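You operate a simulated robot arm through the tools that you are given. There is no shell and no other tool. Be economical: measure what you need, move in short steps, check, and stop when the job is done.

Carry out the task below with a simulated two-armed robot. There is one attempt and no reset: what you move stays moved.

TASK
On the top of the grey stand, fold the green sheet cloth in half.

It is judged by the outcome, as a careful person would: the job done as asked, and still so three seconds after it is handed in. It fails if anything else is knocked over, pushed out of place, dropped, spilled or broken. Flat cloth is picked up by pressing the open fingertips on it (5 to 10 N) and closing them slowly along it; thin cloth reads only 2 to 8 mm in the jaws.

THE ROBOT
Two 6-joint arms with two-finger parallel grippers on one trunk, on a base that drives. Base frame: it is fixed to the floor where the robot stands at the start and does not move with it; the origin is under the middle of the robot, x ahead of it, y to its left, z up. Units: mm, rad, N and s.
The left shoulder is at the start at [80, 216, 1545], the right one opposite. With the tool pointing down near the work surface each hand reaches from about 100 to 680 mm from the robot's upright axis, wherever it stands, measured 20 degrees to its own side. Places, roughly: top of the grey stand [500, -200, 800]. Payload 3.43 kg a hand.
Tool frame (each hand has its own): the origin (TCP) lies between the finger pads and is the grasp point; the fingertips stand 30 mm ahead of it; z points along the fingers, y is the line along which they close. Largest opening 94 mm; finger width 28, thickness 10; the body of the gripper, 50 by 96 mm, starts 55 mm behind the TCP.
Orientation is told as [roll, pitch, yaw] about the base's x, y, z axes, in that order, counted from this pose: with the fingers straight down and closing along the base's y, the tool's x points along the base's -x, its y along +y and its z along -z.

THE INTERFACE
- The arms move only by the tool jog_arm. It takes "left_plan", "right_plan" or both (then of equal length, played together; a hand with none holds still); each is a list of rows, each an object (a shift or turn left out is 0, a gripper value left out holds the last) with "dp": the shift along the base's x, y, z in mm, a list of three; "angular": the turn, a rotation vector about the base's x, y, z in rad, a list of three; "hand": the gripper command, from -1 (shut) to 1 (fully open), values between in proportion. In form: [{"dp": [dx, dy, dz], "angular": [wx, wy, wz], "hand": hand}, ...]. A call has 1 to 12 rows; each row shifts and turns the commanded pose from where the row before left it. Each row takes 0.2 s and may step no farther than 50 mm and 0.15 rad from the row before; otherwise, or with a gripper value out of range, the whole call is refused. Where a pose cannot be reached the arm comes as near as it can. A force on the tool above 40 N (or 10 N above the force at the start of the call, whichever is more), or a blocked arm, ends the call early, and 0.2 s more pass. Each finger travels about 72 mm/s and halts on what it meets, pressing with about 26 N; the grip force reading is that of the motor and also rises with nothing between the fingers. The clock runs only during rows and for 0.2 s after the last one: add rows that do not move to give the fingers time. It gives the time, the measured TCP pose, the force on the tool (base axes), the opening and the grip force at its end, in the units of the frame above (readings bear some noise), with the torque about the TCP (base axes, N m) and any sound that the robot's microphone picked up.
- Cameras (640 x 400 px; columns grow to the right, rows downward): "scene" is now at [99.8, -12.4, 1700.7]; the picture's right is [-0.29, -0.96, 0.00], its down [-0.87, 0.26, -0.43] and it looks along [0.41, -0.12, -0.90] (base axes); focal length 272 px, centre (320, 200). "left" rides on the left gripper at [76, -14, -103] in its tool frame; the picture's right is [0.18, 0.98, 0.00], its down [-0.75, 0.14, -0.64] and it looks along [-0.63, 0.12, 0.77] (tool axes); focal length 243 px, centre (320, 200). "right" rides on the right gripper at [76, 14, -103] in its tool frame; the picture's right is [-0.18, 0.98, 0.00], its down [-0.75, -0.14, -0.64] and it looks along [-0.63, -0.12, 0.77] (tool axes); focal length 243 px, centre (320, 200). There is no depth. A picture from a camera that has moved, and an enlarged one, comes with that camera's place and axes in the base frame and with its lens. The place of the scene camera against the robot may be out by one fixed shift of up to 25 mm in any direction.
- camera(camera): a new picture of that camera. It takes no simulated time.
- move_column(by): slides the trunk up (or, below 0, down) by that many mm; the arms and the scene camera ride with it, the base frame stays. It gives what a move gives, with no picture.
- roll_base(legs): drives the robot by 1 to 6 legs, each [ahead, left, turn to the left] in mm, mm and rad, along the robot's own axes; the way and the turn of a leg run together, so that a leg with both is an arc; at most 1500 mm and 3.142 rad a leg. The arms and the cameras ride along, it lands a little off, and it stops where it bumps. It gives what a move gives.
- pan_tilt(pan, tilt): turns the head with the scene camera to pan (to the left, within 1.501 rad either way) and tilt (down, from -0.506 to 1.204), counted from straight ahead of the robot. It gives what a move gives.
- inspect(camera, box): a new picture of the part [left, top, right, bottom] of that camera's present view, enlarged. It takes no simulated time.
- hand_in(): hands the job in; it is judged then, once.

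Go step by step. Nothing tells you exact positions but the pictures and the camera data: compare them with the known pose of the tool, close in by small moves and look again before you grip or let go. The budget is 120 turns and 88 pictures, counting those below and the enlarged ones. Unless the task says otherwise, let go and move clear before handing in, and close with one line.

The tools are called after "Emit:" as name(argument=value, ...) on one line, values as JSON. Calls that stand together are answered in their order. jog_arm: Moves the arms, as the interface text tells. Its arguments: {"type":"object","properties":{"left_plan":{"type":"array"},"right_plan":{"type":"array"}},"required":[]} The other tools are called the same way: move_column (by) slides the trunk up or down; roll_base (legs) drives the base; pan_tilt (pan, tilt) turns the head that bears the scene camera; camera (camera) takes a picture; inspect (camera, box) takes an enlarged picture of a part of a camera's view; hand_in () hands the job in.

At the start:

```text
t: 0.0
left_tcp_pos: [491.2, 359.9, 963.6]
left_tool_rot: [0.0, -0.002, -0.002]
left_wrist_force: [-0.5, 0.1, -0.2]
left_torque: [0.01, -0.01, -0.02]
left_opening: 93.9
left_gripper_force: 0.0
right_tcp_pos: [620.8, -176.9, 1019.5]
right_tool_rot: [0.001, 0.0, 0.0]
right_wrist_force: [0.1, -0.8, 0.5]
right_torque: [-0.03, 0.0, 0.02]
right_opening: 94.0
right_gripper_force: 0.0
trunk travel left (down, up): [-775.0, 65.0]
robot x, y, heading: [-0.5, 0.9, 0.0]
head pan, tilt: [-0.29, 1.127]
```

scene: 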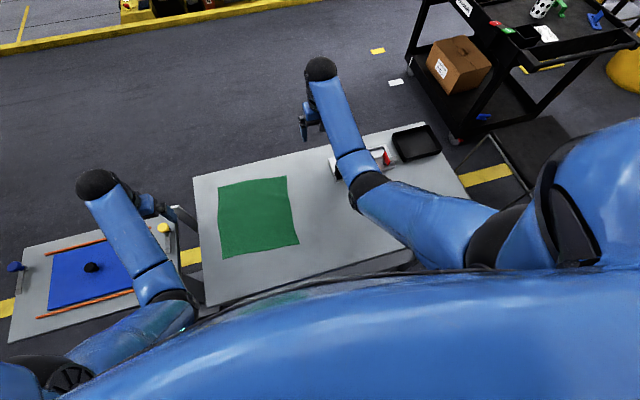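
right: 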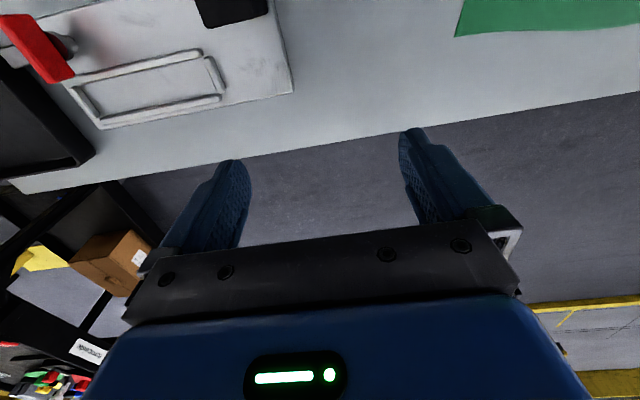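
left: 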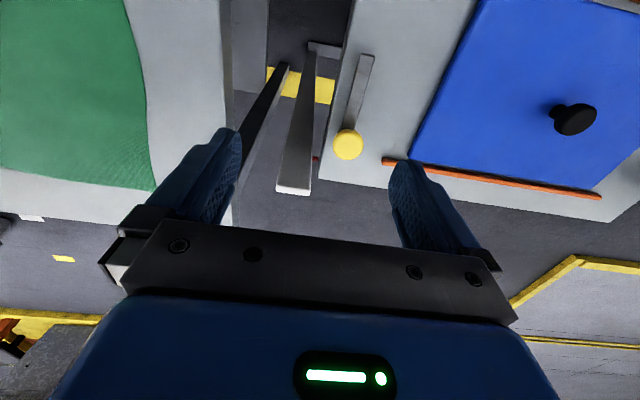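

I see the green cloth, roughly 265 x 245 mm, lying square-on, with the stand top at about z 830. I plan to fold the near edge onto the far edge with both hands, so first I bring the hands above the two near corners and look.

Emit:
jog_arm(left_plan=[{"dp": [-18, -19, 0]}, {"dp": [-18, -19, 0]}, {"dp": [-18, -19, 0]}, {"dp": [-18, -19, 0]}, {"dp": [-18, -19, 0]}, {"dp": [-18, -19, 0]}, {"dp": [-18, -19, 0]}, {"dp": [0, 0, 0]}], right_plan=[{"dp": [-40, 22, -8]}, {"dp": [-40, 22, -8]}, {"dp": [-40, 22, -8]}, {"dp": [-40, 22, -8]}, {"dp": [-40, 22, -8]}, {"dp": [-40, 22, -8]}, {"dp": [-40, 22, -8]}, {"dp": [0, 0, 0]}])

```text
t: 1.8
left_tcp_pos: [365.2, 225.7, 964.7]
left_tool_rot: [0.002, -0.003, -0.002]
left_wrist_force: [-0.5, 0.4, -0.1]
left_torque: [0.01, -0.01, 0.02]
left_opening: 94.1
left_gripper_force: 0.0
right_tcp_pos: [342.9, -24.0, 961.1]
right_tool_rot: [0.002, -0.001, 0.0]
right_wrist_force: [0.2, -0.3, 0.1]
right_torque: [0.02, -0.01, 0.0]
right_opening: 94.0
right_gripper_force: 0.0
trunk travel left (down, up): [-775.0, 65.0]
robot x, y, heading: [1.6, 0.1, -0.0]
head pan, tilt: [-0.29, 1.127]
```

Emit:
camera(camera="left")

Emit:
camera(camera="right")

Emit:
camera(camera="scene")

```text
84 pictures are left
camera left: at [287.7, 210.7, 1067.9], right [-0.18, 0.98, 0.0], down [0.75, 0.14, 0.64], along [0.63, 0.12, -0.77], focal length 243 px, centre (320, 200)
```

left: 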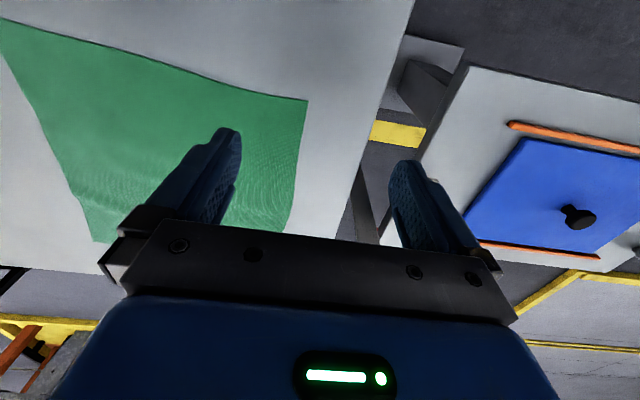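

```text
83 pictures are left
camera right: at [266.9, -7.8, 1063.8], right [0.18, 0.98, 0.0], down [0.75, -0.14, 0.64], along [0.63, -0.12, -0.77], focal length 243 px, centre (320, 200)
```

right: 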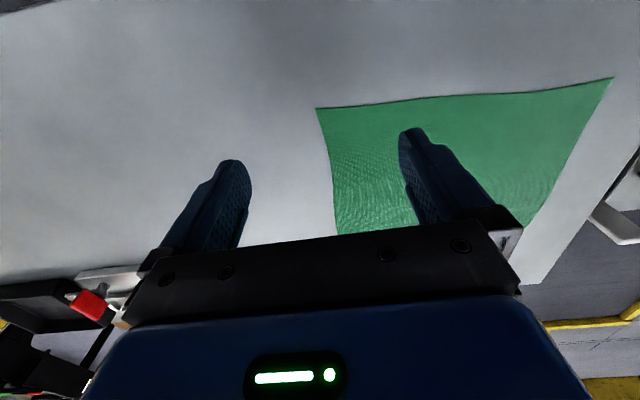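

```text
82 pictures are left
camera scene: at [100.1, -12.3, 1700.7], right [-0.29, -0.96, 0.0], down [-0.87, 0.26, -0.43], along [0.41, -0.12, -0.9], focal length 272 px, centre (320, 200)
```

scene: 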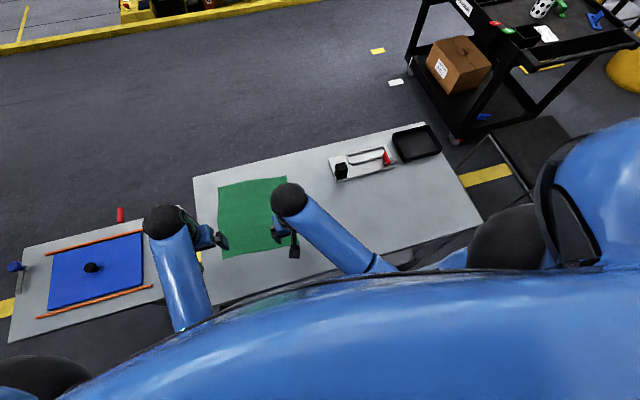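

The near corners come out at about C (345, -25) and D (359, 213), with the surface near z 835-845. Before gripping, I check that both hands can reach the far side with the wrists tilted back, which is what laying the edge over needs.

Emit:
jog_arm(left_plan=[{"dp": [21, -1, 0], "angular": [0, 0.07, 0]}, {"dp": [21, -1, 0], "angular": [0, 0.07, 0]}, {"dp": [21, -1, 0], "angular": [0, 0.07, 0]}, {"dp": [21, -1, 0], "angular": [0, 0.07, 0]}, {"dp": [21, -1, 0], "angular": [0, 0.07, 0]}, {"dp": [21, -1, 0], "angular": [0, 0.07, 0]}, {"dp": [21, -1, 0], "angular": [0, 0.07, 0]}, {"dp": [21, -1, 0], "angular": [0, 0.07, 0]}, {"dp": [21, -1, 0], "angular": [0, 0.07, 0]}, {"dp": [21, -1, 0], "angular": [0, 0.07, 0]}, {"dp": [21, -1, 0], "angular": [0, 0.07, 0]}, {"dp": [21, -1, 0], "angular": [0, 0.07, 0]}], right_plan=[{"dp": [21, 0, 0], "angular": [0, 0.07, 0]}, {"dp": [21, 0, 0], "angular": [0, 0.07, 0]}, {"dp": [21, 0, 0], "angular": [0, 0.07, 0]}, {"dp": [21, 0, 0], "angular": [0, 0.07, 0]}, {"dp": [21, 0, 0], "angular": [0, 0.07, 0]}, {"dp": [21, 0, 0], "angular": [0, 0.07, 0]}, {"dp": [21, 0, 0], "angular": [0, 0.07, 0]}, {"dp": [21, 0, 0], "angular": [0, 0.07, 0]}, {"dp": [21, 0, 0], "angular": [0, 0.07, 0]}, {"dp": [21, 0, 0], "angular": [0, 0.07, 0]}, {"dp": [21, 0, 0], "angular": [0, 0.07, 0]}, {"dp": [21, 0, 0], "angular": [0, 0.07, 0]}])

Emit:
camera(camera="scene")

Emit:
camera(camera="left")

Emit:
camera(camera="right")

```text
t: 4.4
left_tcp_pos: [524.1, 213.6, 966.3]
left_tool_rot: [-0.001, 0.841, -0.003]
left_wrist_force: [0.3, 0.4, 0.4]
left_torque: [0.0, 0.05, -0.04]
left_opening: 94.2
left_gripper_force: 0.1
left hand out of reach, approached as far as the arm can: row 1, 2, 3, 4, 5, 9, 10, 11, 12
right_tcp_pos: [508.3, -49.0, 981.6]
right_tool_rot: [0.0, 0.846, 0.0]
right_wrist_force: [0.3, -0.4, -0.4]
right_torque: [0.01, 0.01, -0.03]
right_opening: 94.2
right_gripper_force: 0.0
right hand out of reach, approached as far as the arm can: row 2, 3, 4, 9, 10, 11, 12
trunk travel left (down, up): [-775.0, 65.0]
robot x, y, heading: [1.9, -0.4, 0.001]
head pan, tilt: [-0.29, 1.127]
```

```text
81 pictures are left
camera scene: at [103.3, -12.0, 1700.4], right [-0.29, -0.96, 0.0], down [-0.87, 0.26, -0.43], along [0.41, -0.12, -0.9], focal length 272 px, centre (320, 200)
```

scene: 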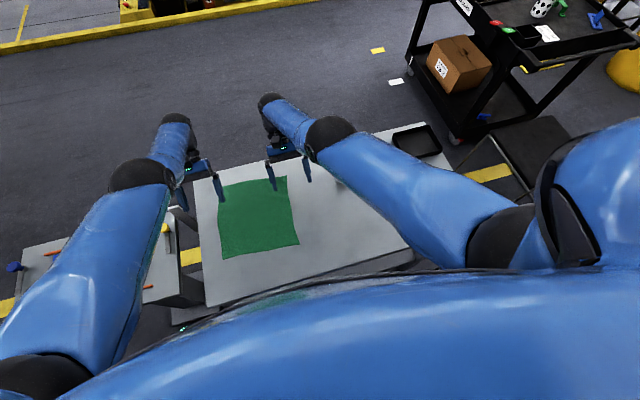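

```text
80 pictures are left
camera left: at [548.5, 199.7, 1092.4], right [-0.12, 0.98, 0.14], down [0.98, 0.14, -0.13], along [-0.15, 0.12, -0.98], focal length 243 px, centre (320, 200)
```

left: 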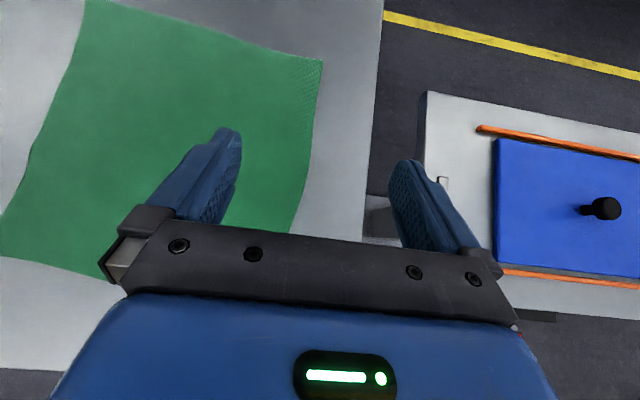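

```text
79 pictures are left
camera right: at [534.6, -34.4, 1105.1], right [0.12, 0.98, -0.14], down [0.98, -0.14, -0.14], along [-0.16, -0.12, -0.98], focal length 243 px, centre (320, 200)
```

right: 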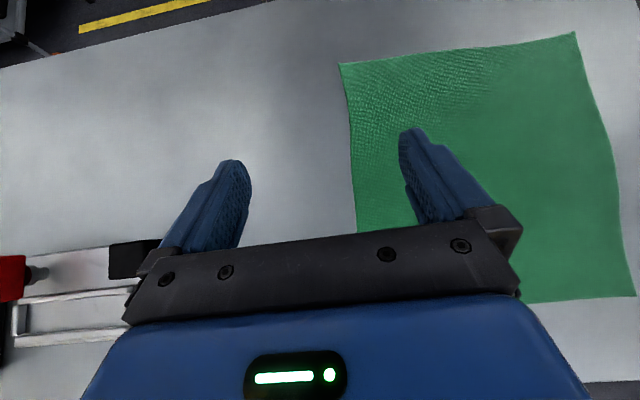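

With a 0.84 rad tilt the hands only reach about x 520 at this trunk height. The cloth corners now read C (335, -24), D (353, 216), A (617, 204), B (597, -41). I bring the hands back and up, then lower the trunk to gain reach.

Emit:
jog_arm(left_plan=[{"dp": [-14, 0, 22], "angular": [0, -0.07, 0]}, {"dp": [-14, 0, 22], "angular": [0, -0.07, 0]}, {"dp": [-14, 0, 22], "angular": [0, -0.07, 0]}, {"dp": [-14, 0, 22], "angular": [0, -0.07, 0]}, {"dp": [-14, 0, 22], "angular": [0, -0.07, 0]}, {"dp": [-14, 0, 22], "angular": [0, -0.07, 0]}, {"dp": [-14, 0, 22], "angular": [0, -0.07, 0]}, {"dp": [-14, 0, 22], "angular": [0, -0.07, 0]}, {"dp": [-14, 0, 22], "angular": [0, -0.07, 0]}, {"dp": [-14, 0, 22], "angular": [0, -0.07, 0]}, {"dp": [-14, 0, 22], "angular": [0, -0.07, 0]}, {"dp": [-14, 0, 22], "angular": [0, -0.07, 0]}], right_plan=[{"dp": [-14, 0, 22], "angular": [0, -0.07, 0]}, {"dp": [-14, 0, 22], "angular": [0, -0.07, 0]}, {"dp": [-14, 0, 22], "angular": [0, -0.07, 0]}, {"dp": [-14, 0, 22], "angular": [0, -0.07, 0]}, {"dp": [-14, 0, 22], "angular": [0, -0.07, 0]}, {"dp": [-14, 0, 22], "angular": [0, -0.07, 0]}, {"dp": [-14, 0, 22], "angular": [0, -0.07, 0]}, {"dp": [-14, 0, 22], "angular": [0, -0.07, 0]}, {"dp": [-14, 0, 22], "angular": [0, -0.07, 0]}, {"dp": [-14, 0, 22], "angular": [0, -0.07, 0]}, {"dp": [-14, 0, 22], "angular": [0, -0.07, 0]}, {"dp": [-14, 0, 22], "angular": [0, -0.07, 0]}])

```text
t: 7.0
left_tcp_pos: [593.2, 215.5, 1043.4]
left_tool_rot: [0.001, -0.005, -0.002]
left_wrist_force: [1.1, -0.7, 0.1]
left_torque: [-0.05, -0.03, -0.01]
left_opening: 94.3
left_gripper_force: 0.0
left hand out of reach, approached as far as the arm can: row 1, 2, 3, 4, 5, 6, 7, 8, 9, 10, 11, 12
right_tcp_pos: [561.0, 41.8, 1069.1]
right_tool_rot: [0.0, -0.004, 0.0]
right_wrist_force: [0.4, 0.7, 0.1]
right_torque: [-0.01, -0.01, -0.02]
right_opening: 94.0
right_gripper_force: 0.0
right hand out of reach, approached as far as the arm can: row 1, 2, 3, 4, 5, 6, 7, 8, 9, 10, 11, 12
trunk travel left (down, up): [-775.0, 65.0]
robot x, y, heading: [-0.9, -0.6, 0.001]
head pan, tilt: [-0.29, 1.127]
```

The commanded pose has run ahead of the arms, so I ease the commands back to a pose within reach.

Emit:
jog_arm(left_plan=[{"dp": [0, 0, -40]}, {"dp": [0, 0, -40]}, {"dp": [0, 0, -40]}, {"dp": [0, 0, 0]}, {"dp": [0, 0, 0]}], right_plan=[{"dp": [0, -10, -40]}, {"dp": [0, -10, -40]}, {"dp": [0, -10, -40]}, {"dp": [0, 0, 0]}, {"dp": [0, 0, 0]}])

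```text
t: 8.2
left_tcp_pos: [592.7, 216.0, 923.6]
left_tool_rot: [0.002, -0.002, -0.001]
left_wrist_force: [0.2, 0.0, 0.4]
left_torque: [-0.02, 0.0, 0.02]
left_opening: 94.1
left_gripper_force: 0.0
right_tcp_pos: [560.2, 11.2, 949.0]
right_tool_rot: [0.001, -0.001, -0.001]
right_wrist_force: [0.2, 0.3, 0.1]
right_torque: [0.0, 0.01, 0.0]
right_opening: 94.3
right_gripper_force: 0.1
trunk travel left (down, up): [-775.0, 65.0]
robot x, y, heading: [-0.5, 0.4, 0.004]
head pan, tilt: [-0.29, 1.127]
```

The commands follow the reached pose again. Now I move back toward the robot and up with the tools vertical.

Emit:
jog_arm(left_plan=[{"dp": [-25, 0, 25]}, {"dp": [-25, 0, 25]}, {"dp": [-25, 0, 25]}, {"dp": [-25, 0, 25]}, {"dp": [-25, 0, 25]}, {"dp": [-25, 0, 25]}, {"dp": [-25, 0, 25]}, {"dp": [-25, 0, 25]}, {"dp": [0, 0, 0]}], right_plan=[{"dp": [-25, -5, 25]}, {"dp": [-25, -5, 25]}, {"dp": [-25, -5, 25]}, {"dp": [-25, -5, 25]}, {"dp": [-25, -5, 25]}, {"dp": [-25, -5, 25]}, {"dp": [-25, -5, 25]}, {"dp": [0, -5, 0]}, {"dp": [0, 0, 0]}])

```text
t: 10.2
left_tcp_pos: [438.9, 215.2, 980.8]
left_tool_rot: [0.001, -0.002, -0.002]
left_wrist_force: [-0.4, -0.5, 0.6]
left_torque: [0.02, 0.04, 0.01]
left_opening: 93.9
left_gripper_force: 0.1
left hand out of reach, approached as far as the arm can: row 4, 5, 6, 7, 8
right_tcp_pos: [453.1, -2.1, 999.1]
right_tool_rot: [0.001, -0.001, 0.0]
right_wrist_force: [-0.8, -0.2, 0.7]
right_torque: [0.03, 0.04, -0.01]
right_opening: 94.2
right_gripper_force: 0.0
right hand out of reach, approached as far as the arm can: row 3, 4, 5, 6, 7
trunk travel left (down, up): [-775.0, 65.0]
robot x, y, heading: [0.1, 2.1, 0.003]
head pan, tilt: [-0.29, 1.127]
```

Raising the hands close in is limited too, so I only lower the trunk by a modest 70 mm. Then I place the hands over the near corners with a small opening and look.

Emit:
move_column(by=-70)

Emit:
jog_arm(left_plan=[{"dp": [-23, -6, 0], "hand": -0.3}, {"dp": [-23, -6, 0]}, {"dp": [-22, -6, 0]}, {"dp": [-15, -5, 0]}, {"dp": [0, 0, -20]}, {"dp": [0, 0, 0]}], right_plan=[{"dp": [-30, 0, 0], "hand": -0.3}, {"dp": [-30, 0, 0]}, {"dp": [-30, 2, -10]}, {"dp": [-24, 0, -10]}, {"dp": [0, 0, -20]}, {"dp": [0, 0, 0]}])

Emit:
camera(camera="left")

Emit:
camera(camera="right")

```text
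t: 11.3
left_tcp_pos: [438.8, 217.1, 912.4]
left_tool_rot: [0.001, -0.004, -0.001]
left_wrist_force: [-0.6, 0.1, 0.1]
left_torque: [0.0, -0.01, 0.03]
left_opening: 94.2
left_gripper_force: 0.1
right_tcp_pos: [452.8, -1.8, 927.7]
right_tool_rot: [0.003, 0.0, 0.001]
right_wrist_force: [-0.8, -0.4, 0.8]
right_torque: [-0.01, 0.01, 0.01]
right_opening: 93.5
right_gripper_force: 0.2
trunk travel left (down, up): [-705.0, 135.0]
robot x, y, heading: [2.0, 1.5, -0.003]
head pan, tilt: [-0.29, 1.127]
```

```text
t: 12.7
left_tcp_pos: [354.4, 194.6, 889.0]
left_tool_rot: [0.003, -0.005, -0.003]
left_wrist_force: [0.1, 0.2, 1.0]
left_torque: [-0.02, 0.0, -0.02]
left_opening: 33.0
left_gripper_force: 0.1
left hand out of reach, approached as far as the arm can: row 2
right_tcp_pos: [341.7, 2.4, 881.2]
right_tool_rot: [0.003, -0.008, 0.001]
right_wrist_force: [-1.6, -2.2, 26.2]
right_torque: [-0.43, -0.14, -0.04]
right_opening: 33.0
right_gripper_force: 0.1
right hand out of reach, approached as far as the arm can: row 1, 2
trunk travel left (down, up): [-705.0, 135.0]
robot x, y, heading: [1.6, -1.1, 0.002]
head pan, tilt: [-0.29, 1.127]
```

```text
78 pictures are left
camera left: at [277.4, 178.9, 992.1], right [-0.18, 0.98, 0.0], down [0.75, 0.14, 0.65], along [0.64, 0.12, -0.76], focal length 243 px, centre (320, 200)
```

left: 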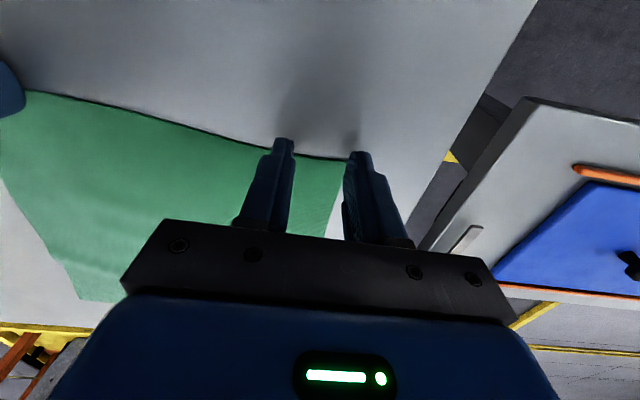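

```text
77 pictures are left
camera right: at [265.7, 17.1, 982.4], right [0.18, 0.98, 0.01], down [0.75, -0.14, 0.65], along [0.64, -0.12, -0.76], focal length 243 px, centre (320, 200)
```

right: 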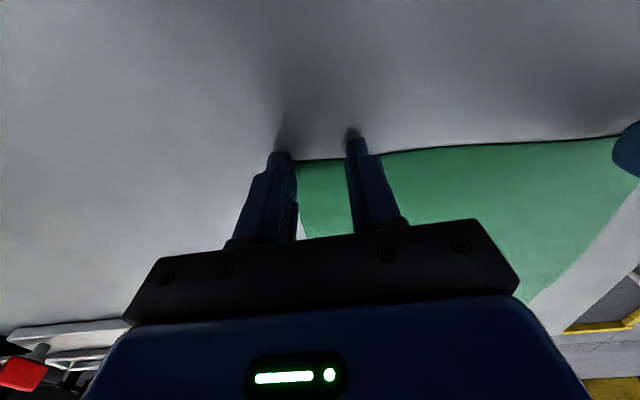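

The right fingertips are already touching at TCP z 881, so the top is at z 851. The right outer finger sits on the corner but the left one is just off it, so I lift the right slightly, correct both sideways and come down close.

Emit:
jog_arm(left_plan=[{"dp": [3, -7, 0]}, {"dp": [2, -6, 0]}, {"dp": [0, 0, -3]}, {"dp": [0, 0, 0]}], right_plan=[{"dp": [0, 0, 12]}, {"dp": [5, 4, 0]}, {"dp": [0, 0, 0]}, {"dp": [0, 0, 0]}])

Emit:
inspect(camera="left", box=[220, 100, 420, 240])

Emit:
inspect(camera="right", box=[220, 100, 420, 240])

```text
t: 13.7
left_tcp_pos: [362.9, 179.9, 884.2]
left_tool_rot: [0.001, -0.004, -0.001]
left_wrist_force: [-1.0, 0.1, -0.6]
left_torque: [0.03, -0.02, 0.0]
left_opening: 33.0
left_gripper_force: 0.1
right_tcp_pos: [349.2, 3.9, 890.3]
right_tool_rot: [0.002, -0.002, 0.001]
right_wrist_force: [0.0, 0.5, 0.0]
right_torque: [0.03, -0.04, 0.02]
right_opening: 33.0
right_gripper_force: 0.0
trunk travel left (down, up): [-705.0, 135.0]
robot x, y, heading: [-0.9, 0.4, 0.004]
head pan, tilt: [-0.29, 1.127]
```

```text
2.86 times, centred on (320, 170) of left
camera zoom: at [284.6, 164.9, 987.9], right [-0.18, 0.98, 0.0], down [0.75, 0.14, 0.64], along [0.63, 0.12, -0.76], focal length 693 px, centre (320, 286)
```

zoom: 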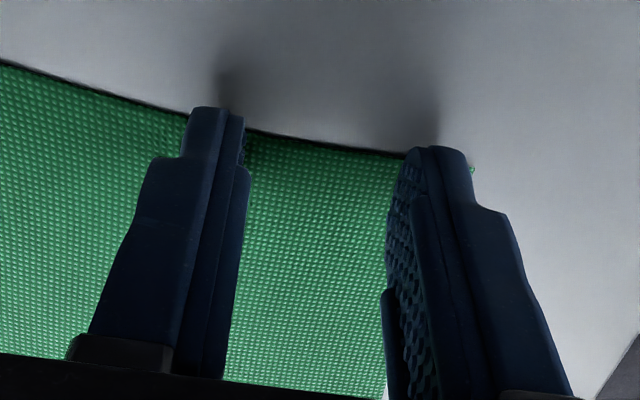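

```text
2.86 times, centred on (320, 170) of right
camera zoom: at [272.7, 20.4, 992.1], right [0.18, 0.98, 0.0], down [0.75, -0.14, 0.64], along [0.63, -0.12, -0.77], focal length 693 px, centre (320, 286)
```

zoom: 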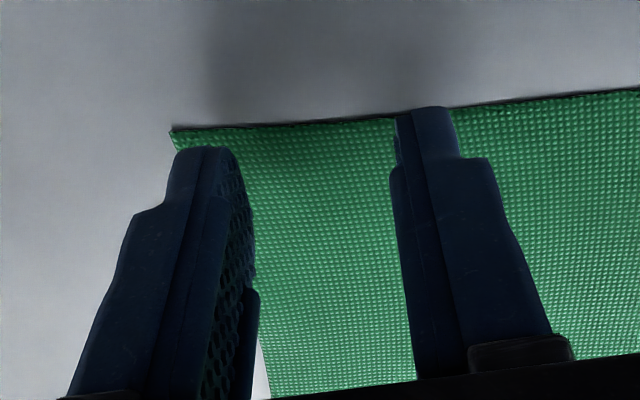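

Both finger pairs now straddle cloth just inside the corners. I lower both to light contact.

Emit:
jog_arm(left_plan=[{"dp": [0, 0, -1]}, {"dp": [0, 0, -1]}, {"dp": [0, 0, -1]}, {"dp": [0, 0, 0]}], right_plan=[{"dp": [0, 0, -3]}, {"dp": [0, 0, -3]}, {"dp": [0, 0, -2]}, {"dp": [0, 0, 0]}])

```text
t: 14.7
left_tcp_pos: [362.1, 180.8, 882.1]
left_tool_rot: [0.002, -0.004, 0.0]
left_wrist_force: [0.2, -0.2, 0.5]
left_torque: [-0.01, 0.01, 0.03]
left_opening: 32.4
left_gripper_force: 0.1
right_tcp_pos: [345.5, 6.7, 881.8]
right_tool_rot: [0.001, -0.002, -0.001]
right_wrist_force: [0.9, 0.3, 1.8]
right_torque: [-0.03, 0.0, -0.02]
right_opening: 32.7
right_gripper_force: 0.0
trunk travel left (down, up): [-705.0, 135.0]
robot x, y, heading: [-0.4, -1.0, -0.004]
head pan, tilt: [-0.29, 1.127]
```

Emit:
jog_arm(left_plan=[{"dp": [0, 0, -1]}, {"dp": [0, 0, -1]}, {"dp": [0, 0, 0]}], right_plan=[{"dp": [0, 0, -1]}, {"dp": [0, 0, 0]}, {"dp": [0, 0, 0]}])

```text
t: 15.5
left_tcp_pos: [360.7, 179.9, 880.3]
left_tool_rot: [0.001, -0.007, -0.004]
left_wrist_force: [1.6, 1.4, 11.9]
left_torque: [-0.03, -0.07, 0.02]
left_opening: 32.7
left_gripper_force: 0.1
right_tcp_pos: [346.1, 6.4, 880.6]
right_tool_rot: [0.006, -0.005, -0.002]
right_wrist_force: [2.1, 1.0, 17.7]
right_torque: [-0.26, -0.12, 0.06]
right_opening: 32.3
right_gripper_force: 0.0
trunk travel left (down, up): [-705.0, 135.0]
robot x, y, heading: [-2.0, 0.7, -0.0]
head pan, tilt: [-0.29, 1.127]
```

Forces read 12 N and 18 N, so I ease off slightly and close slowly.

Emit:
jog_arm(left_plan=[{"dp": [0, 0, 0.3]}, {"hand": -0.37}, {"hand": -0.44}, {"hand": -0.51}, {"hand": -0.58}, {"hand": -0.65}, {"hand": -0.72}, {"hand": -0.79}, {"hand": -0.86}, {"hand": -0.93}, {"hand": -1}, {}], right_plan=[{"dp": [0, 0, 0.6]}, {"hand": -0.37}, {"hand": -0.44}, {"hand": -0.51}, {"hand": -0.58}, {"hand": -0.65}, {"hand": -0.72}, {"hand": -0.79}, {"hand": -0.86}, {"hand": -0.93}, {"hand": -1}, {}])

Emit:
inspect(camera="left", box=[220, 100, 420, 240])

Emit:
inspect(camera="right", box=[220, 100, 420, 240])

```text
t: 18.1
left_tcp_pos: [358.9, 179.4, 881.7]
left_tool_rot: [0.001, -0.006, -0.002]
left_wrist_force: [-0.7, -2.1, 5.2]
left_torque: [-0.09, -0.04, 0.03]
left_opening: 1.8
left_gripper_force: 25.6
right_tcp_pos: [345.0, 5.2, 881.3]
right_tool_rot: [0.001, -0.005, 0.0]
right_wrist_force: [1.4, -0.4, 30.0]
right_torque: [-0.1, -0.06, 0.02]
right_opening: 0.0
right_gripper_force: 26.1
trunk travel left (down, up): [-705.0, 135.0]
robot x, y, heading: [1.8, 0.1, 0.002]
head pan, tilt: [-0.29, 1.127]
```

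```text
2.86 times, centred on (320, 170) of left
camera zoom: at [280.7, 164.5, 984.2], right [-0.18, 0.98, 0.0], down [0.75, 0.14, 0.65], along [0.64, 0.12, -0.76], focal length 693 px, centre (320, 286)
```

zoom: 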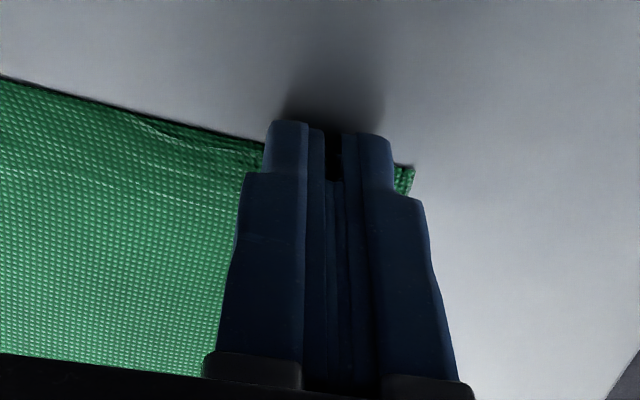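

```text
2.86 times, centred on (320, 170) of right
camera zoom: at [268.5, 20.3, 982.6], right [0.18, 0.98, 0.0], down [0.75, -0.14, 0.65], along [0.64, -0.12, -0.76], focal length 693 px, centre (320, 286)
```

zoom: 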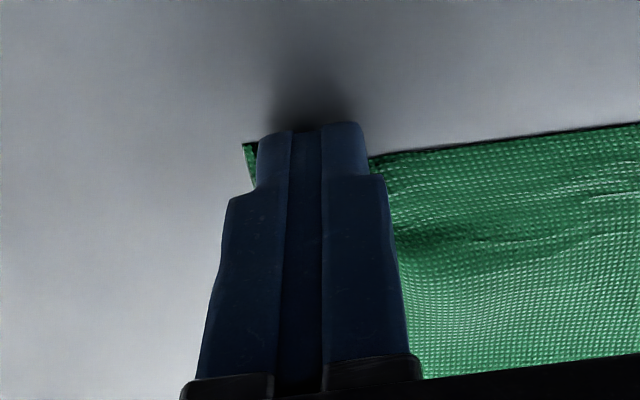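

The left hand reads 1.8 mm and looks gripped, but the right reads 0.0, so it slipped on too little overlap. I lift the right, reopen it and try again slightly further in.

Emit:
jog_arm(right_plan=[{"dp": [0, 0, 4]}, {"dp": [0, 0, 4], "hand": -0.2}, {"dp": [6, 2, 0]}, {}, {}])

Emit:
inspect(camera="right", box=[220, 100, 420, 240])

```text
t: 19.3
left_tcp_pos: [359.4, 180.8, 880.0]
left_tool_rot: [0.004, -0.007, -0.002]
left_wrist_force: [-1.0, 1.0, 20.6]
left_torque: [0.05, -0.03, -0.01]
left_opening: 1.8
left_gripper_force: 25.7
right_tcp_pos: [351.3, 7.0, 887.3]
right_tool_rot: [0.001, -0.004, -0.001]
right_wrist_force: [0.8, 0.0, 0.4]
right_torque: [0.01, 0.01, 0.01]
right_opening: 37.9
right_gripper_force: 0.1
trunk travel left (down, up): [-705.0, 135.0]
robot x, y, heading: [2.1, -0.2, 0.002]
head pan, tilt: [-0.29, 1.127]
```

```text
2.86 times, centred on (320, 170) of right
camera zoom: at [275.3, 22.6, 990.0], right [0.18, 0.98, 0.0], down [0.75, -0.14, 0.64], along [0.63, -0.12, -0.76], focal length 693 px, centre (320, 286)
```

zoom: 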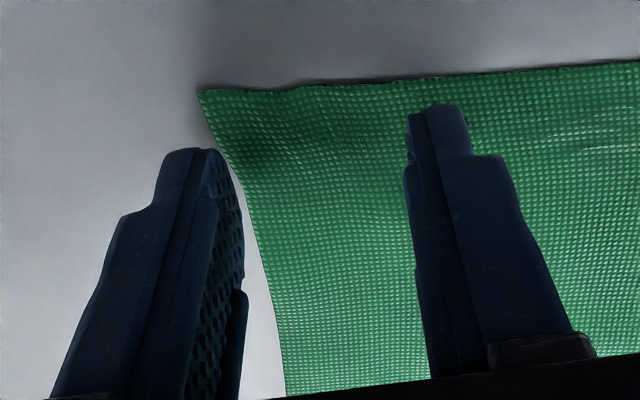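

Emit:
jog_arm(left_plan=[{"dp": [0, 0, 0.5]}, {}, {}, {}, {}], right_plan=[{"dp": [-3, 12, 0], "hand": -0.3}, {"dp": [0, 0, -3]}, {"dp": [0, 0, -2]}, {"dp": [0, 0, -1]}, {}])

Emit:
inspect(camera="right", box=[220, 100, 420, 240])

```text
t: 20.5
left_tcp_pos: [359.2, 180.2, 880.8]
left_tool_rot: [0.002, -0.005, 0.0]
left_wrist_force: [-1.2, 0.1, 17.9]
left_torque: [0.0, -0.03, 0.02]
left_opening: 1.7
left_gripper_force: 26.4
right_tcp_pos: [348.8, 17.4, 882.1]
right_tool_rot: [0.002, -0.004, 0.0]
right_wrist_force: [-0.1, -0.2, -0.1]
right_torque: [0.01, -0.01, 0.03]
right_opening: 32.9
right_gripper_force: 0.0
trunk travel left (down, up): [-705.0, 135.0]
robot x, y, heading: [-1.5, -4.3, 0.001]
head pan, tilt: [-0.29, 1.127]
```

```text
2.86 times, centred on (320, 170) of right
camera zoom: at [272.4, 34.4, 983.5], right [0.18, 0.98, 0.0], down [0.75, -0.14, 0.64], along [0.63, -0.12, -0.76], focal length 693 px, centre (320, 286)
```

zoom: 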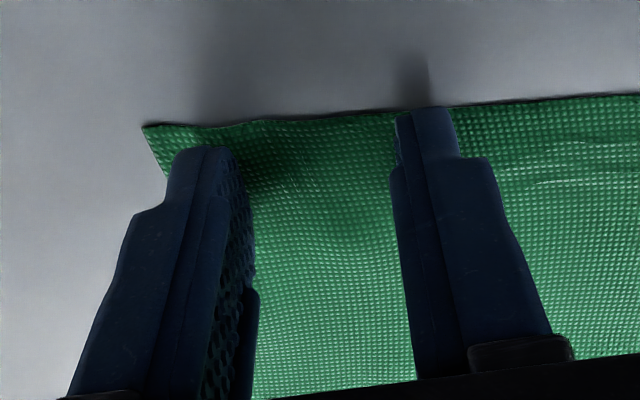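

Emit:
jog_arm(right_plan=[{"dp": [1, 0, -1]}, {"dp": [0, 0, -0.5]}, {}])

```text
t: 21.3
left_tcp_pos: [359.4, 179.5, 880.3]
left_tool_rot: [0.002, -0.006, -0.002]
left_wrist_force: [1.6, 0.3, 10.4]
left_torque: [0.0, -0.07, 0.01]
left_opening: 2.0
left_gripper_force: 25.9
right_tcp_pos: [351.0, 20.0, 880.9]
right_tool_rot: [0.003, -0.004, 0.001]
right_wrist_force: [-1.9, -1.4, 14.6]
right_torque: [-0.34, 0.1, 0.0]
right_opening: 33.4
right_gripper_force: 0.2
trunk travel left (down, up): [-705.0, 135.0]
robot x, y, heading: [-1.5, 0.4, 0.002]
head pan, tilt: [-0.29, 1.127]
```

Emit:
jog_arm(right_plan=[{"dp": [0, 0, 0.5]}, {"hand": -0.37}, {"hand": -0.44}, {"hand": -0.51}, {"hand": -0.58}, {"hand": -0.65}, {"hand": -0.72}, {"hand": -0.79}, {"hand": -0.86}, {"hand": -0.93}, {"hand": -1}, {}])

Emit:
inspect(camera="right", box=[220, 100, 420, 240])

```text
t: 23.9
left_tcp_pos: [359.6, 180.7, 881.4]
left_tool_rot: [0.002, -0.005, -0.001]
left_wrist_force: [0.5, -3.5, 9.4]
left_torque: [-0.13, -0.05, -0.02]
left_opening: 1.8
left_gripper_force: 25.8
right_tcp_pos: [350.4, 18.3, 881.9]
right_tool_rot: [0.003, -0.005, -0.001]
right_wrist_force: [2.7, 4.7, 19.9]
right_torque: [0.2, -0.11, -0.01]
right_opening: 3.3
right_gripper_force: 25.4
trunk travel left (down, up): [-705.0, 135.0]
robot x, y, heading: [-2.3, -2.3, -0.002]
head pan, tilt: [-0.29, 1.127]
```

```text
2.86 times, centred on (320, 170) of right
camera zoom: at [274.3, 34.6, 983.7], right [0.18, 0.98, 0.0], down [0.75, -0.14, 0.65], along [0.64, -0.12, -0.76], focal length 693 px, centre (320, 286)
```

zoom: 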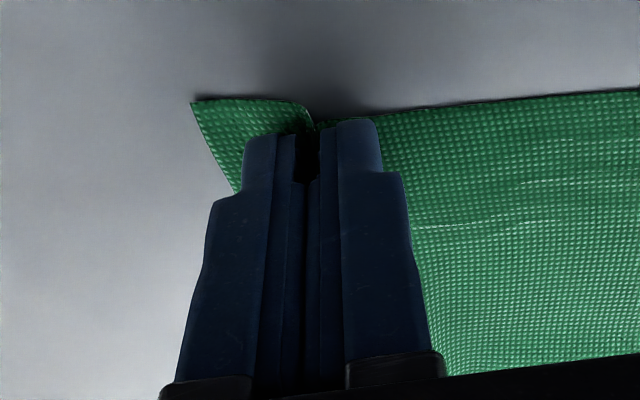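

Both hands now hold cloth, at 1.8 mm and 3.3 mm. I lift a little and look.

Emit:
jog_arm(left_plan=[{"dp": [2, 0, 8]}, {"dp": [4, 0, 10]}, {"dp": [6, 0, 12]}, {}], right_plan=[{"dp": [2, 0, 8]}, {"dp": [4, 0, 10]}, {"dp": [6, 0, 12]}, {}])

Emit:
camera(camera="left")

Emit:
camera(camera="right")

```text
t: 24.9
left_tcp_pos: [373.1, 181.4, 908.5]
left_tool_rot: [0.002, -0.007, -0.003]
left_wrist_force: [-0.4, -6.7, -0.2]
left_torque: [-0.22, 0.05, -0.02]
left_opening: 1.8
left_gripper_force: 25.7
right_tcp_pos: [362.5, 18.7, 910.5]
right_tool_rot: [0.001, -0.001, 0.0]
right_wrist_force: [-0.6, 6.2, 0.2]
right_torque: [0.22, -0.03, 0.02]
right_opening: 1.9
right_gripper_force: 25.3
trunk travel left (down, up): [-705.0, 135.0]
robot x, y, heading: [-0.3, -1.7, 0.0]
head pan, tilt: [-0.29, 1.127]
```

```text
69 pictures are left
camera left: at [294.7, 165.3, 1010.9], right [-0.18, 0.98, 0.0], down [0.75, 0.14, 0.65], along [0.64, 0.12, -0.76], focal length 243 px, centre (320, 200)
```

left: 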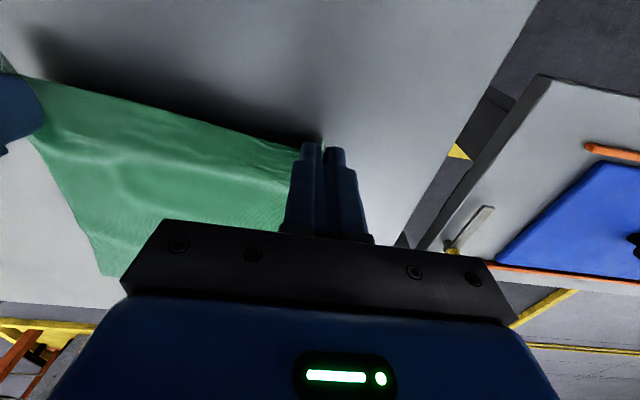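

```text
68 pictures are left
camera right: at [287.0, 34.6, 1011.8], right [0.18, 0.98, 0.0], down [0.75, -0.14, 0.64], along [0.63, -0.12, -0.77], focal length 243 px, centre (320, 200)
```

right: 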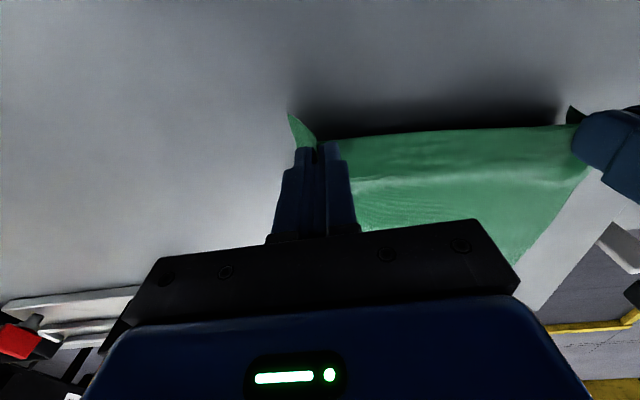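

Both corners are up with about 6 N of tension between the hands. I ease that a bit, carry forward, and use the trunk for extra height.

Emit:
jog_arm(left_plan=[{"dp": [15, -1, 3]}, {"dp": [15, -1, 3]}, {"dp": [15, 0, 3]}, {"dp": [15, 0, 3]}, {}], right_plan=[{"dp": [15, 1, 3]}, {"dp": [15, 1, 3]}, {"dp": [15, 0, 3]}, {"dp": [15, 0, 3]}, {}])

Emit:
move_column(by=50)

```text
t: 26.1
left_tcp_pos: [435.7, 176.9, 910.0]
left_tool_rot: [0.003, -0.006, -0.002]
left_wrist_force: [0.1, -2.7, -0.2]
left_torque: [-0.08, 0.0, -0.03]
left_opening: 1.6
left_gripper_force: 26.2
left hand out of reach, approached as far as the arm can: row 1, 3
right_tcp_pos: [420.9, 21.3, 921.0]
right_tool_rot: [0.0, -0.003, 0.001]
right_wrist_force: [1.0, 2.4, 0.2]
right_torque: [0.08, -0.02, 0.02]
right_opening: 1.5
right_gripper_force: 25.9
trunk travel left (down, up): [-705.0, 135.0]
robot x, y, heading: [0.1, 0.6, 0.0]
head pan, tilt: [-0.29, 1.127]
```

```text
t: 27.0
left_tcp_pos: [434.3, 177.2, 961.8]
left_tool_rot: [0.002, -0.005, -0.002]
left_wrist_force: [-0.1, -1.8, -0.6]
left_torque: [-0.04, 0.03, -0.03]
left_opening: 1.5
left_gripper_force: 26.2
right_tcp_pos: [422.2, 19.1, 971.2]
right_tool_rot: [0.002, -0.003, 0.0]
right_wrist_force: [0.4, 2.3, -1.1]
right_torque: [0.07, -0.01, 0.01]
right_opening: 1.8
right_gripper_force: 26.1
trunk travel left (down, up): [-755.0, 85.0]
robot x, y, heading: [-3.5, -0.3, -0.002]
head pan, tilt: [-0.29, 1.127]
```

Emit:
jog_arm(left_plan=[{"dp": [17, 0, 0]}, {"dp": [17, 0, 0]}, {"dp": [17, 0, 0], "angular": [0, 0.08, 0]}, {"dp": [17, 0, 0], "angular": [0, 0.08, 0]}, {"dp": [17, 0, 0], "angular": [0, 0.08, 0]}, {"dp": [17, 0, 0], "angular": [0, 0.08, 0]}, {}], right_plan=[{"dp": [17, 0, 0]}, {"dp": [17, 0, 0]}, {"dp": [17, 0, 0], "angular": [0, 0.08, 0]}, {"dp": [17, 0, 0], "angular": [0, 0.08, 0]}, {"dp": [17, 0, 0], "angular": [0, 0.08, 0]}, {"dp": [17, 0, 0], "angular": [0, 0.08, 0]}, {}])

Emit:
camera(camera="scene")

Emit:
camera(camera="right")

```text
t: 28.6
left_tcp_pos: [547.7, 177.9, 936.1]
left_tool_rot: [-0.001, 0.316, -0.002]
left_wrist_force: [-1.8, -5.7, 0.0]
left_torque: [-0.18, 0.05, 0.03]
left_opening: 1.8
left_gripper_force: 26.0
left hand out of reach, approached as far as the arm can: row 3, 4, 5
right_tcp_pos: [526.5, 21.9, 965.7]
right_tool_rot: [0.003, 0.318, -0.001]
right_wrist_force: [0.9, 4.9, -1.4]
right_torque: [0.15, -0.03, -0.03]
right_opening: 1.8
right_gripper_force: 26.0
right hand out of reach, approached as far as the arm can: row 4, 5
trunk travel left (down, up): [-755.0, 85.0]
robot x, y, heading: [0.6, -0.5, -0.004]
head pan, tilt: [-0.29, 1.127]
```

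```text
67 pictures are left
camera scene: at [99.3, -12.3, 1680.7], right [-0.29, -0.96, 0.0], down [-0.87, 0.26, -0.43], along [0.41, -0.12, -0.9], focal length 272 px, centre (320, 200)
```

scene: 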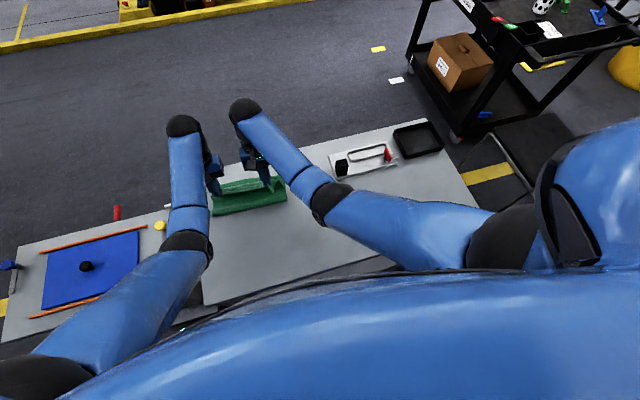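

```text
66 pictures are left
camera right: at [486.7, 36.8, 1086.9], right [0.18, 0.98, -0.06], down [0.92, -0.14, 0.37], along [0.36, -0.12, -0.93], focal length 243 px, centre (320, 200)
```

right: 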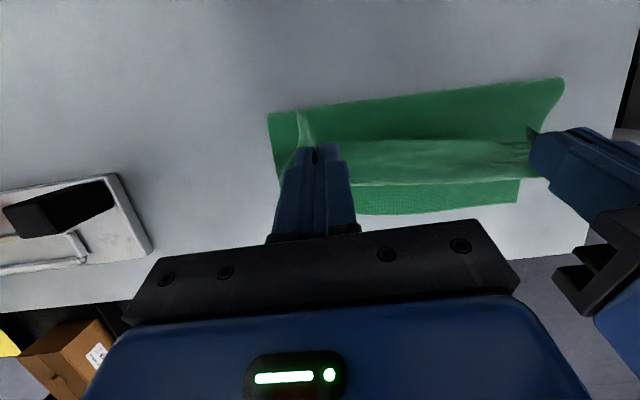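

The fold is forming nicely, with the crease near x 485-500. I carry on forward and down toward the far edge, lowering the trunk to help the reach.

Emit:
jog_arm(left_plan=[{"dp": [11, 0, 0]}, {"dp": [11, 0, 0]}, {"dp": [11, 0, 0]}, {"dp": [11, 0, 0]}, {}], right_plan=[{"dp": [13, 0, -7]}, {"dp": [13, 0, -7]}, {"dp": [13, 0, -7]}, {"dp": [13, 0, -7]}, {}])

Emit:
move_column(by=-30)

Emit:
camera(camera="right")

Emit:
camera(camera="left")

```text
t: 29.8
left_tcp_pos: [592.0, 175.6, 935.9]
left_tool_rot: [-0.001, 0.314, -0.003]
left_wrist_force: [-0.1, 0.6, 0.3]
left_torque: [0.0, 0.01, -0.01]
left_opening: 1.5
left_gripper_force: 25.9
right_tcp_pos: [579.2, 21.0, 938.7]
right_tool_rot: [0.001, 0.316, 0.0]
right_wrist_force: [0.0, -0.4, 0.1]
right_torque: [0.02, 0.03, -0.01]
right_opening: 1.8
right_gripper_force: 25.9
trunk travel left (down, up): [-755.0, 85.0]
robot x, y, heading: [-0.6, 1.3, 0.002]
head pan, tilt: [-0.29, 1.127]
```

```text
t: 30.6
left_tcp_pos: [590.4, 174.3, 905.8]
left_tool_rot: [0.001, 0.316, -0.002]
left_wrist_force: [0.7, 0.5, -0.4]
left_torque: [0.02, -0.01, -0.01]
left_opening: 1.7
left_gripper_force: 25.8
right_tcp_pos: [577.9, 21.7, 908.8]
right_tool_rot: [0.002, 0.319, -0.001]
right_wrist_force: [0.8, 0.0, 0.7]
right_torque: [-0.02, 0.02, 0.01]
right_opening: 1.7
right_gripper_force: 25.9
trunk travel left (down, up): [-725.0, 115.0]
robot x, y, heading: [2.1, -0.5, 0.001]
head pan, tilt: [-0.29, 1.127]
```

```text
65 pictures are left
camera right: at [538.2, 36.7, 1029.7], right [0.18, 0.98, -0.06], down [0.92, -0.14, 0.37], along [0.36, -0.12, -0.93], focal length 243 px, centre (320, 200)
```

right: 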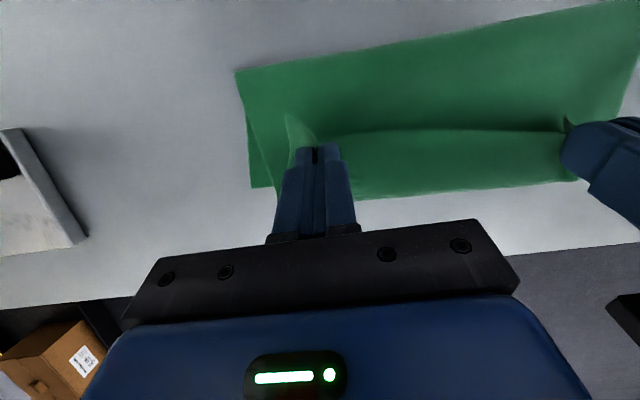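

```text
64 pictures are left
camera left: at [549.1, 160.2, 1028.1], right [-0.17, 0.98, 0.06], down [0.92, 0.14, 0.38], along [0.36, 0.12, -0.92], focal length 243 px, centre (320, 200)
```

left: 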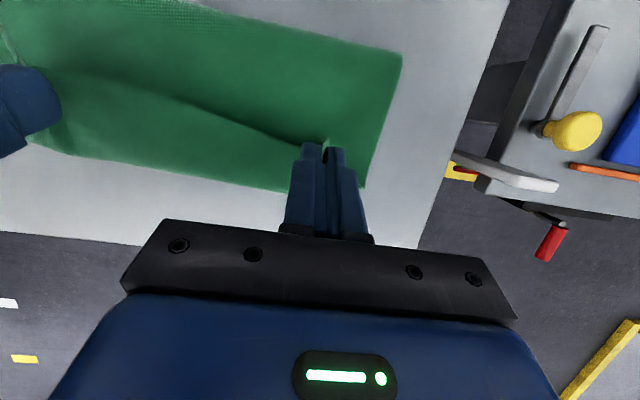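

The far corners are at about (589, -38) and (603, 216), but the crease appears pulled forward. I check with an enlarged scene view before lowering.

Emit:
inspect(camera="scene", box=[180, 130, 320, 230])

Emit:
inspect(camera="right", box=[220, 0, 640, 240])

```text
4.00 times, centred on (250, 180) of scene
camera zoom: at [100.0, -12.4, 1650.7], right [-0.29, -0.96, 0.0], down [-0.87, 0.26, -0.43], along [0.41, -0.12, -0.9], focal length 1087 px, centre (600, 280)
```

zoom: 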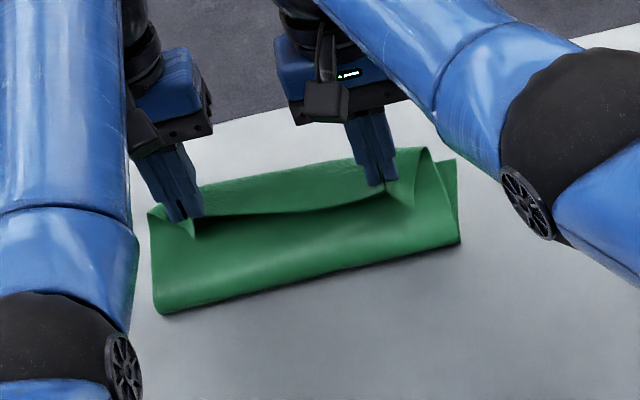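

```text
1.52 times, centred on (430, 120) of right
camera zoom: at [538.2, 36.7, 1029.7], right [0.18, 0.98, -0.06], down [0.92, -0.14, 0.37], along [0.36, -0.12, -0.93], focal length 370 px, centre (152, 322)
```

zoom: 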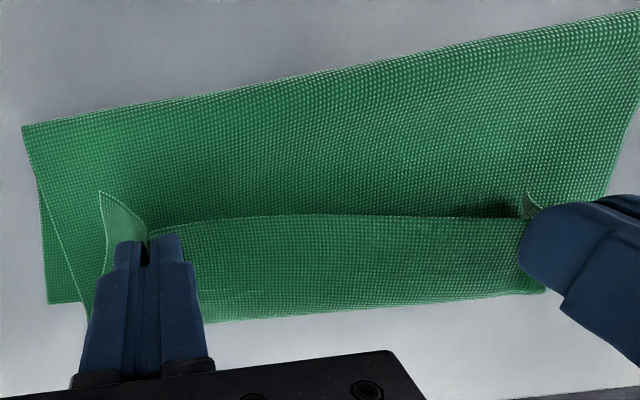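

The top layer has curled back under the hands because I carried it too low and slack. I bring the hands back and lift high with the trunk to pull the layer taut, then lay it down along an arc.

Emit:
jog_arm(left_plan=[{"dp": [-13, 0, 4]}, {"dp": [-13, 0, 4]}, {"dp": [-13, 0, 4]}, {}], right_plan=[{"dp": [-14, 0, 4]}, {"dp": [-14, 0, 4]}, {"dp": [-13, 0, 4]}, {}])

Emit:
move_column(by=80)

Emit:
inspect(camera="scene", box=[180, 130, 320, 230])

Emit:
camera(camera="right")

```text
t: 31.6
left_tcp_pos: [556.4, 174.4, 911.4]
left_tool_rot: [0.0, 0.313, -0.002]
left_wrist_force: [0.8, 0.1, 0.8]
left_torque: [-0.01, -0.03, 0.0]
left_opening: 1.6
left_gripper_force: 26.1
left hand out of reach, approached as far as the arm can: row 3
right_tcp_pos: [536.8, 21.2, 919.7]
right_tool_rot: [0.001, 0.317, 0.0]
right_wrist_force: [0.5, 1.0, -0.5]
right_torque: [0.04, -0.03, -0.02]
right_opening: 1.9
right_gripper_force: 26.2
trunk travel left (down, up): [-725.0, 115.0]
robot x, y, heading: [0.2, 0.2, -0.006]
head pan, tilt: [-0.29, 1.127]
```

```text
t: 32.7
left_tcp_pos: [556.6, 175.1, 992.1]
left_tool_rot: [0.001, 0.313, 0.0]
left_wrist_force: [-0.9, -1.7, 1.0]
left_torque: [-0.02, 0.02, -0.04]
left_opening: 1.7
left_gripper_force: 25.5
right_tcp_pos: [535.4, 21.2, 1000.1]
right_tool_rot: [0.003, 0.316, 0.001]
right_wrist_force: [-0.7, 1.2, 0.1]
right_torque: [0.01, -0.02, 0.02]
right_opening: 1.8
right_gripper_force: 25.9
trunk travel left (down, up): [-805.0, 35.0]
robot x, y, heading: [-3.0, -1.7, -0.001]
head pan, tilt: [-0.29, 1.127]
```

```text
4.00 times, centred on (250, 180) of scene
camera zoom: at [100.0, -12.4, 1730.6], right [-0.29, -0.96, 0.0], down [-0.87, 0.26, -0.43], along [0.41, -0.12, -0.9], focal length 1087 px, centre (600, 280)
```

zoom: 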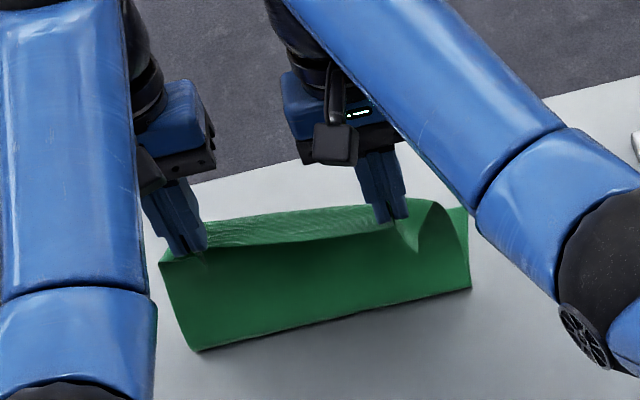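

```text
60 pictures are left
camera right: at [496.5, 36.0, 1120.3], right [0.18, 0.98, -0.06], down [0.92, -0.14, 0.37], along [0.36, -0.12, -0.93], focal length 243 px, centre (320, 200)
```

right: 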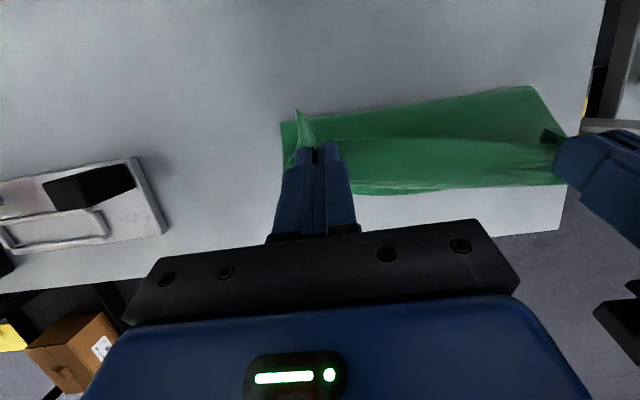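

The crease is still near x 505 with slack. I go back until the layer hangs taut over x about 475, reducing the tilt to stay in reach.

Emit:
jog_arm(left_plan=[{"dp": [-11, 0, 0], "angular": [0, -0.05, 0]}, {"dp": [-11, 0, 0], "angular": [0, -0.05, 0]}, {"dp": [-11, 0, 0], "angular": [0, -0.05, 0]}, {"dp": [-11, 0, 0], "angular": [0, -0.05, 0]}, {"dp": [-11, 0, 0], "angular": [0, -0.05, 0]}, {"dp": [-11, 0, 0], "angular": [0, -0.05, 0]}, {}], right_plan=[{"dp": [-10, 0, 0], "angular": [0, -0.05, 0]}, {"dp": [-10, 0, 0], "angular": [0, -0.05, 0]}, {"dp": [-10, 0, 0], "angular": [0, -0.05, 0]}, {"dp": [-10, 0, 0], "angular": [0, -0.05, 0]}, {"dp": [-10, 0, 0], "angular": [0, -0.05, 0]}, {"dp": [-10, 0, 0], "angular": [0, -0.05, 0]}, {}])

Emit:
move_column(by=20)

Emit:
inspect(camera="scene", box=[180, 130, 320, 230])

Emit:
camera(camera="right")

```text
t: 34.3
left_tcp_pos: [488.4, 175.9, 991.6]
left_tool_rot: [0.003, 0.011, -0.001]
left_wrist_force: [0.1, -1.1, -0.3]
left_torque: [0.01, 0.03, 0.0]
left_opening: 1.5
left_gripper_force: 26.1
right_tcp_pos: [477.2, 19.0, 999.1]
right_tool_rot: [0.002, 0.017, 0.001]
right_wrist_force: [-0.2, 0.7, 0.2]
right_torque: [0.04, 0.01, 0.04]
right_opening: 1.8
right_gripper_force: 26.3
trunk travel left (down, up): [-805.0, 35.0]
robot x, y, heading: [-1.7, 0.4, 0.003]
head pan, tilt: [-0.29, 1.127]
```

```text
t: 35.0
left_tcp_pos: [490.0, 176.0, 1013.5]
left_tool_rot: [0.002, 0.015, -0.002]
left_wrist_force: [0.6, -0.8, -0.7]
left_torque: [-0.03, 0.0, 0.0]
left_opening: 1.5
left_gripper_force: 26.4
right_tcp_pos: [476.1, 19.4, 1019.5]
right_tool_rot: [0.003, 0.017, -0.001]
right_wrist_force: [0.0, 0.8, 0.7]
right_torque: [0.05, 0.02, 0.01]
right_opening: 1.7
right_gripper_force: 26.1
trunk travel left (down, up): [-825.0, 15.0]
robot x, y, heading: [-1.6, 1.1, -0.0]
head pan, tilt: [-0.29, 1.127]
```

```text
4.00 times, centred on (250, 180) of scene
camera zoom: at [99.6, -12.4, 1750.7], right [-0.29, -0.96, 0.0], down [-0.87, 0.26, -0.43], along [0.41, -0.12, -0.9], focal length 1087 px, centre (600, 280)
```

zoom: 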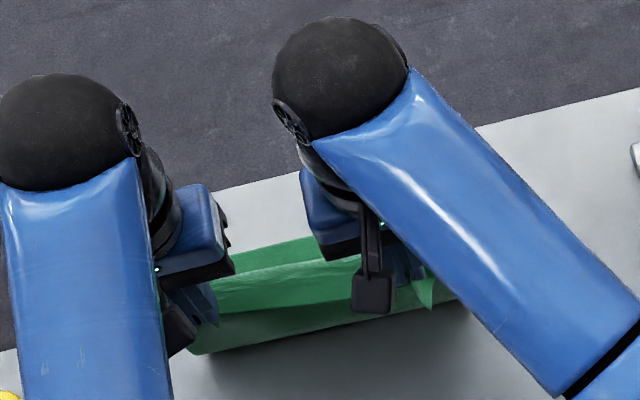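

```text
58 pictures are left
camera right: at [403.2, 35.1, 1123.0], right [0.18, 0.98, 0.0], down [0.76, -0.14, 0.63], along [0.62, -0.12, -0.78], focal length 243 px, centre (320, 200)
```

right: 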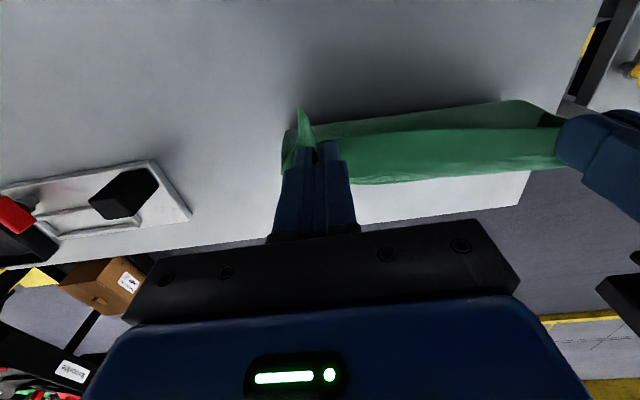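

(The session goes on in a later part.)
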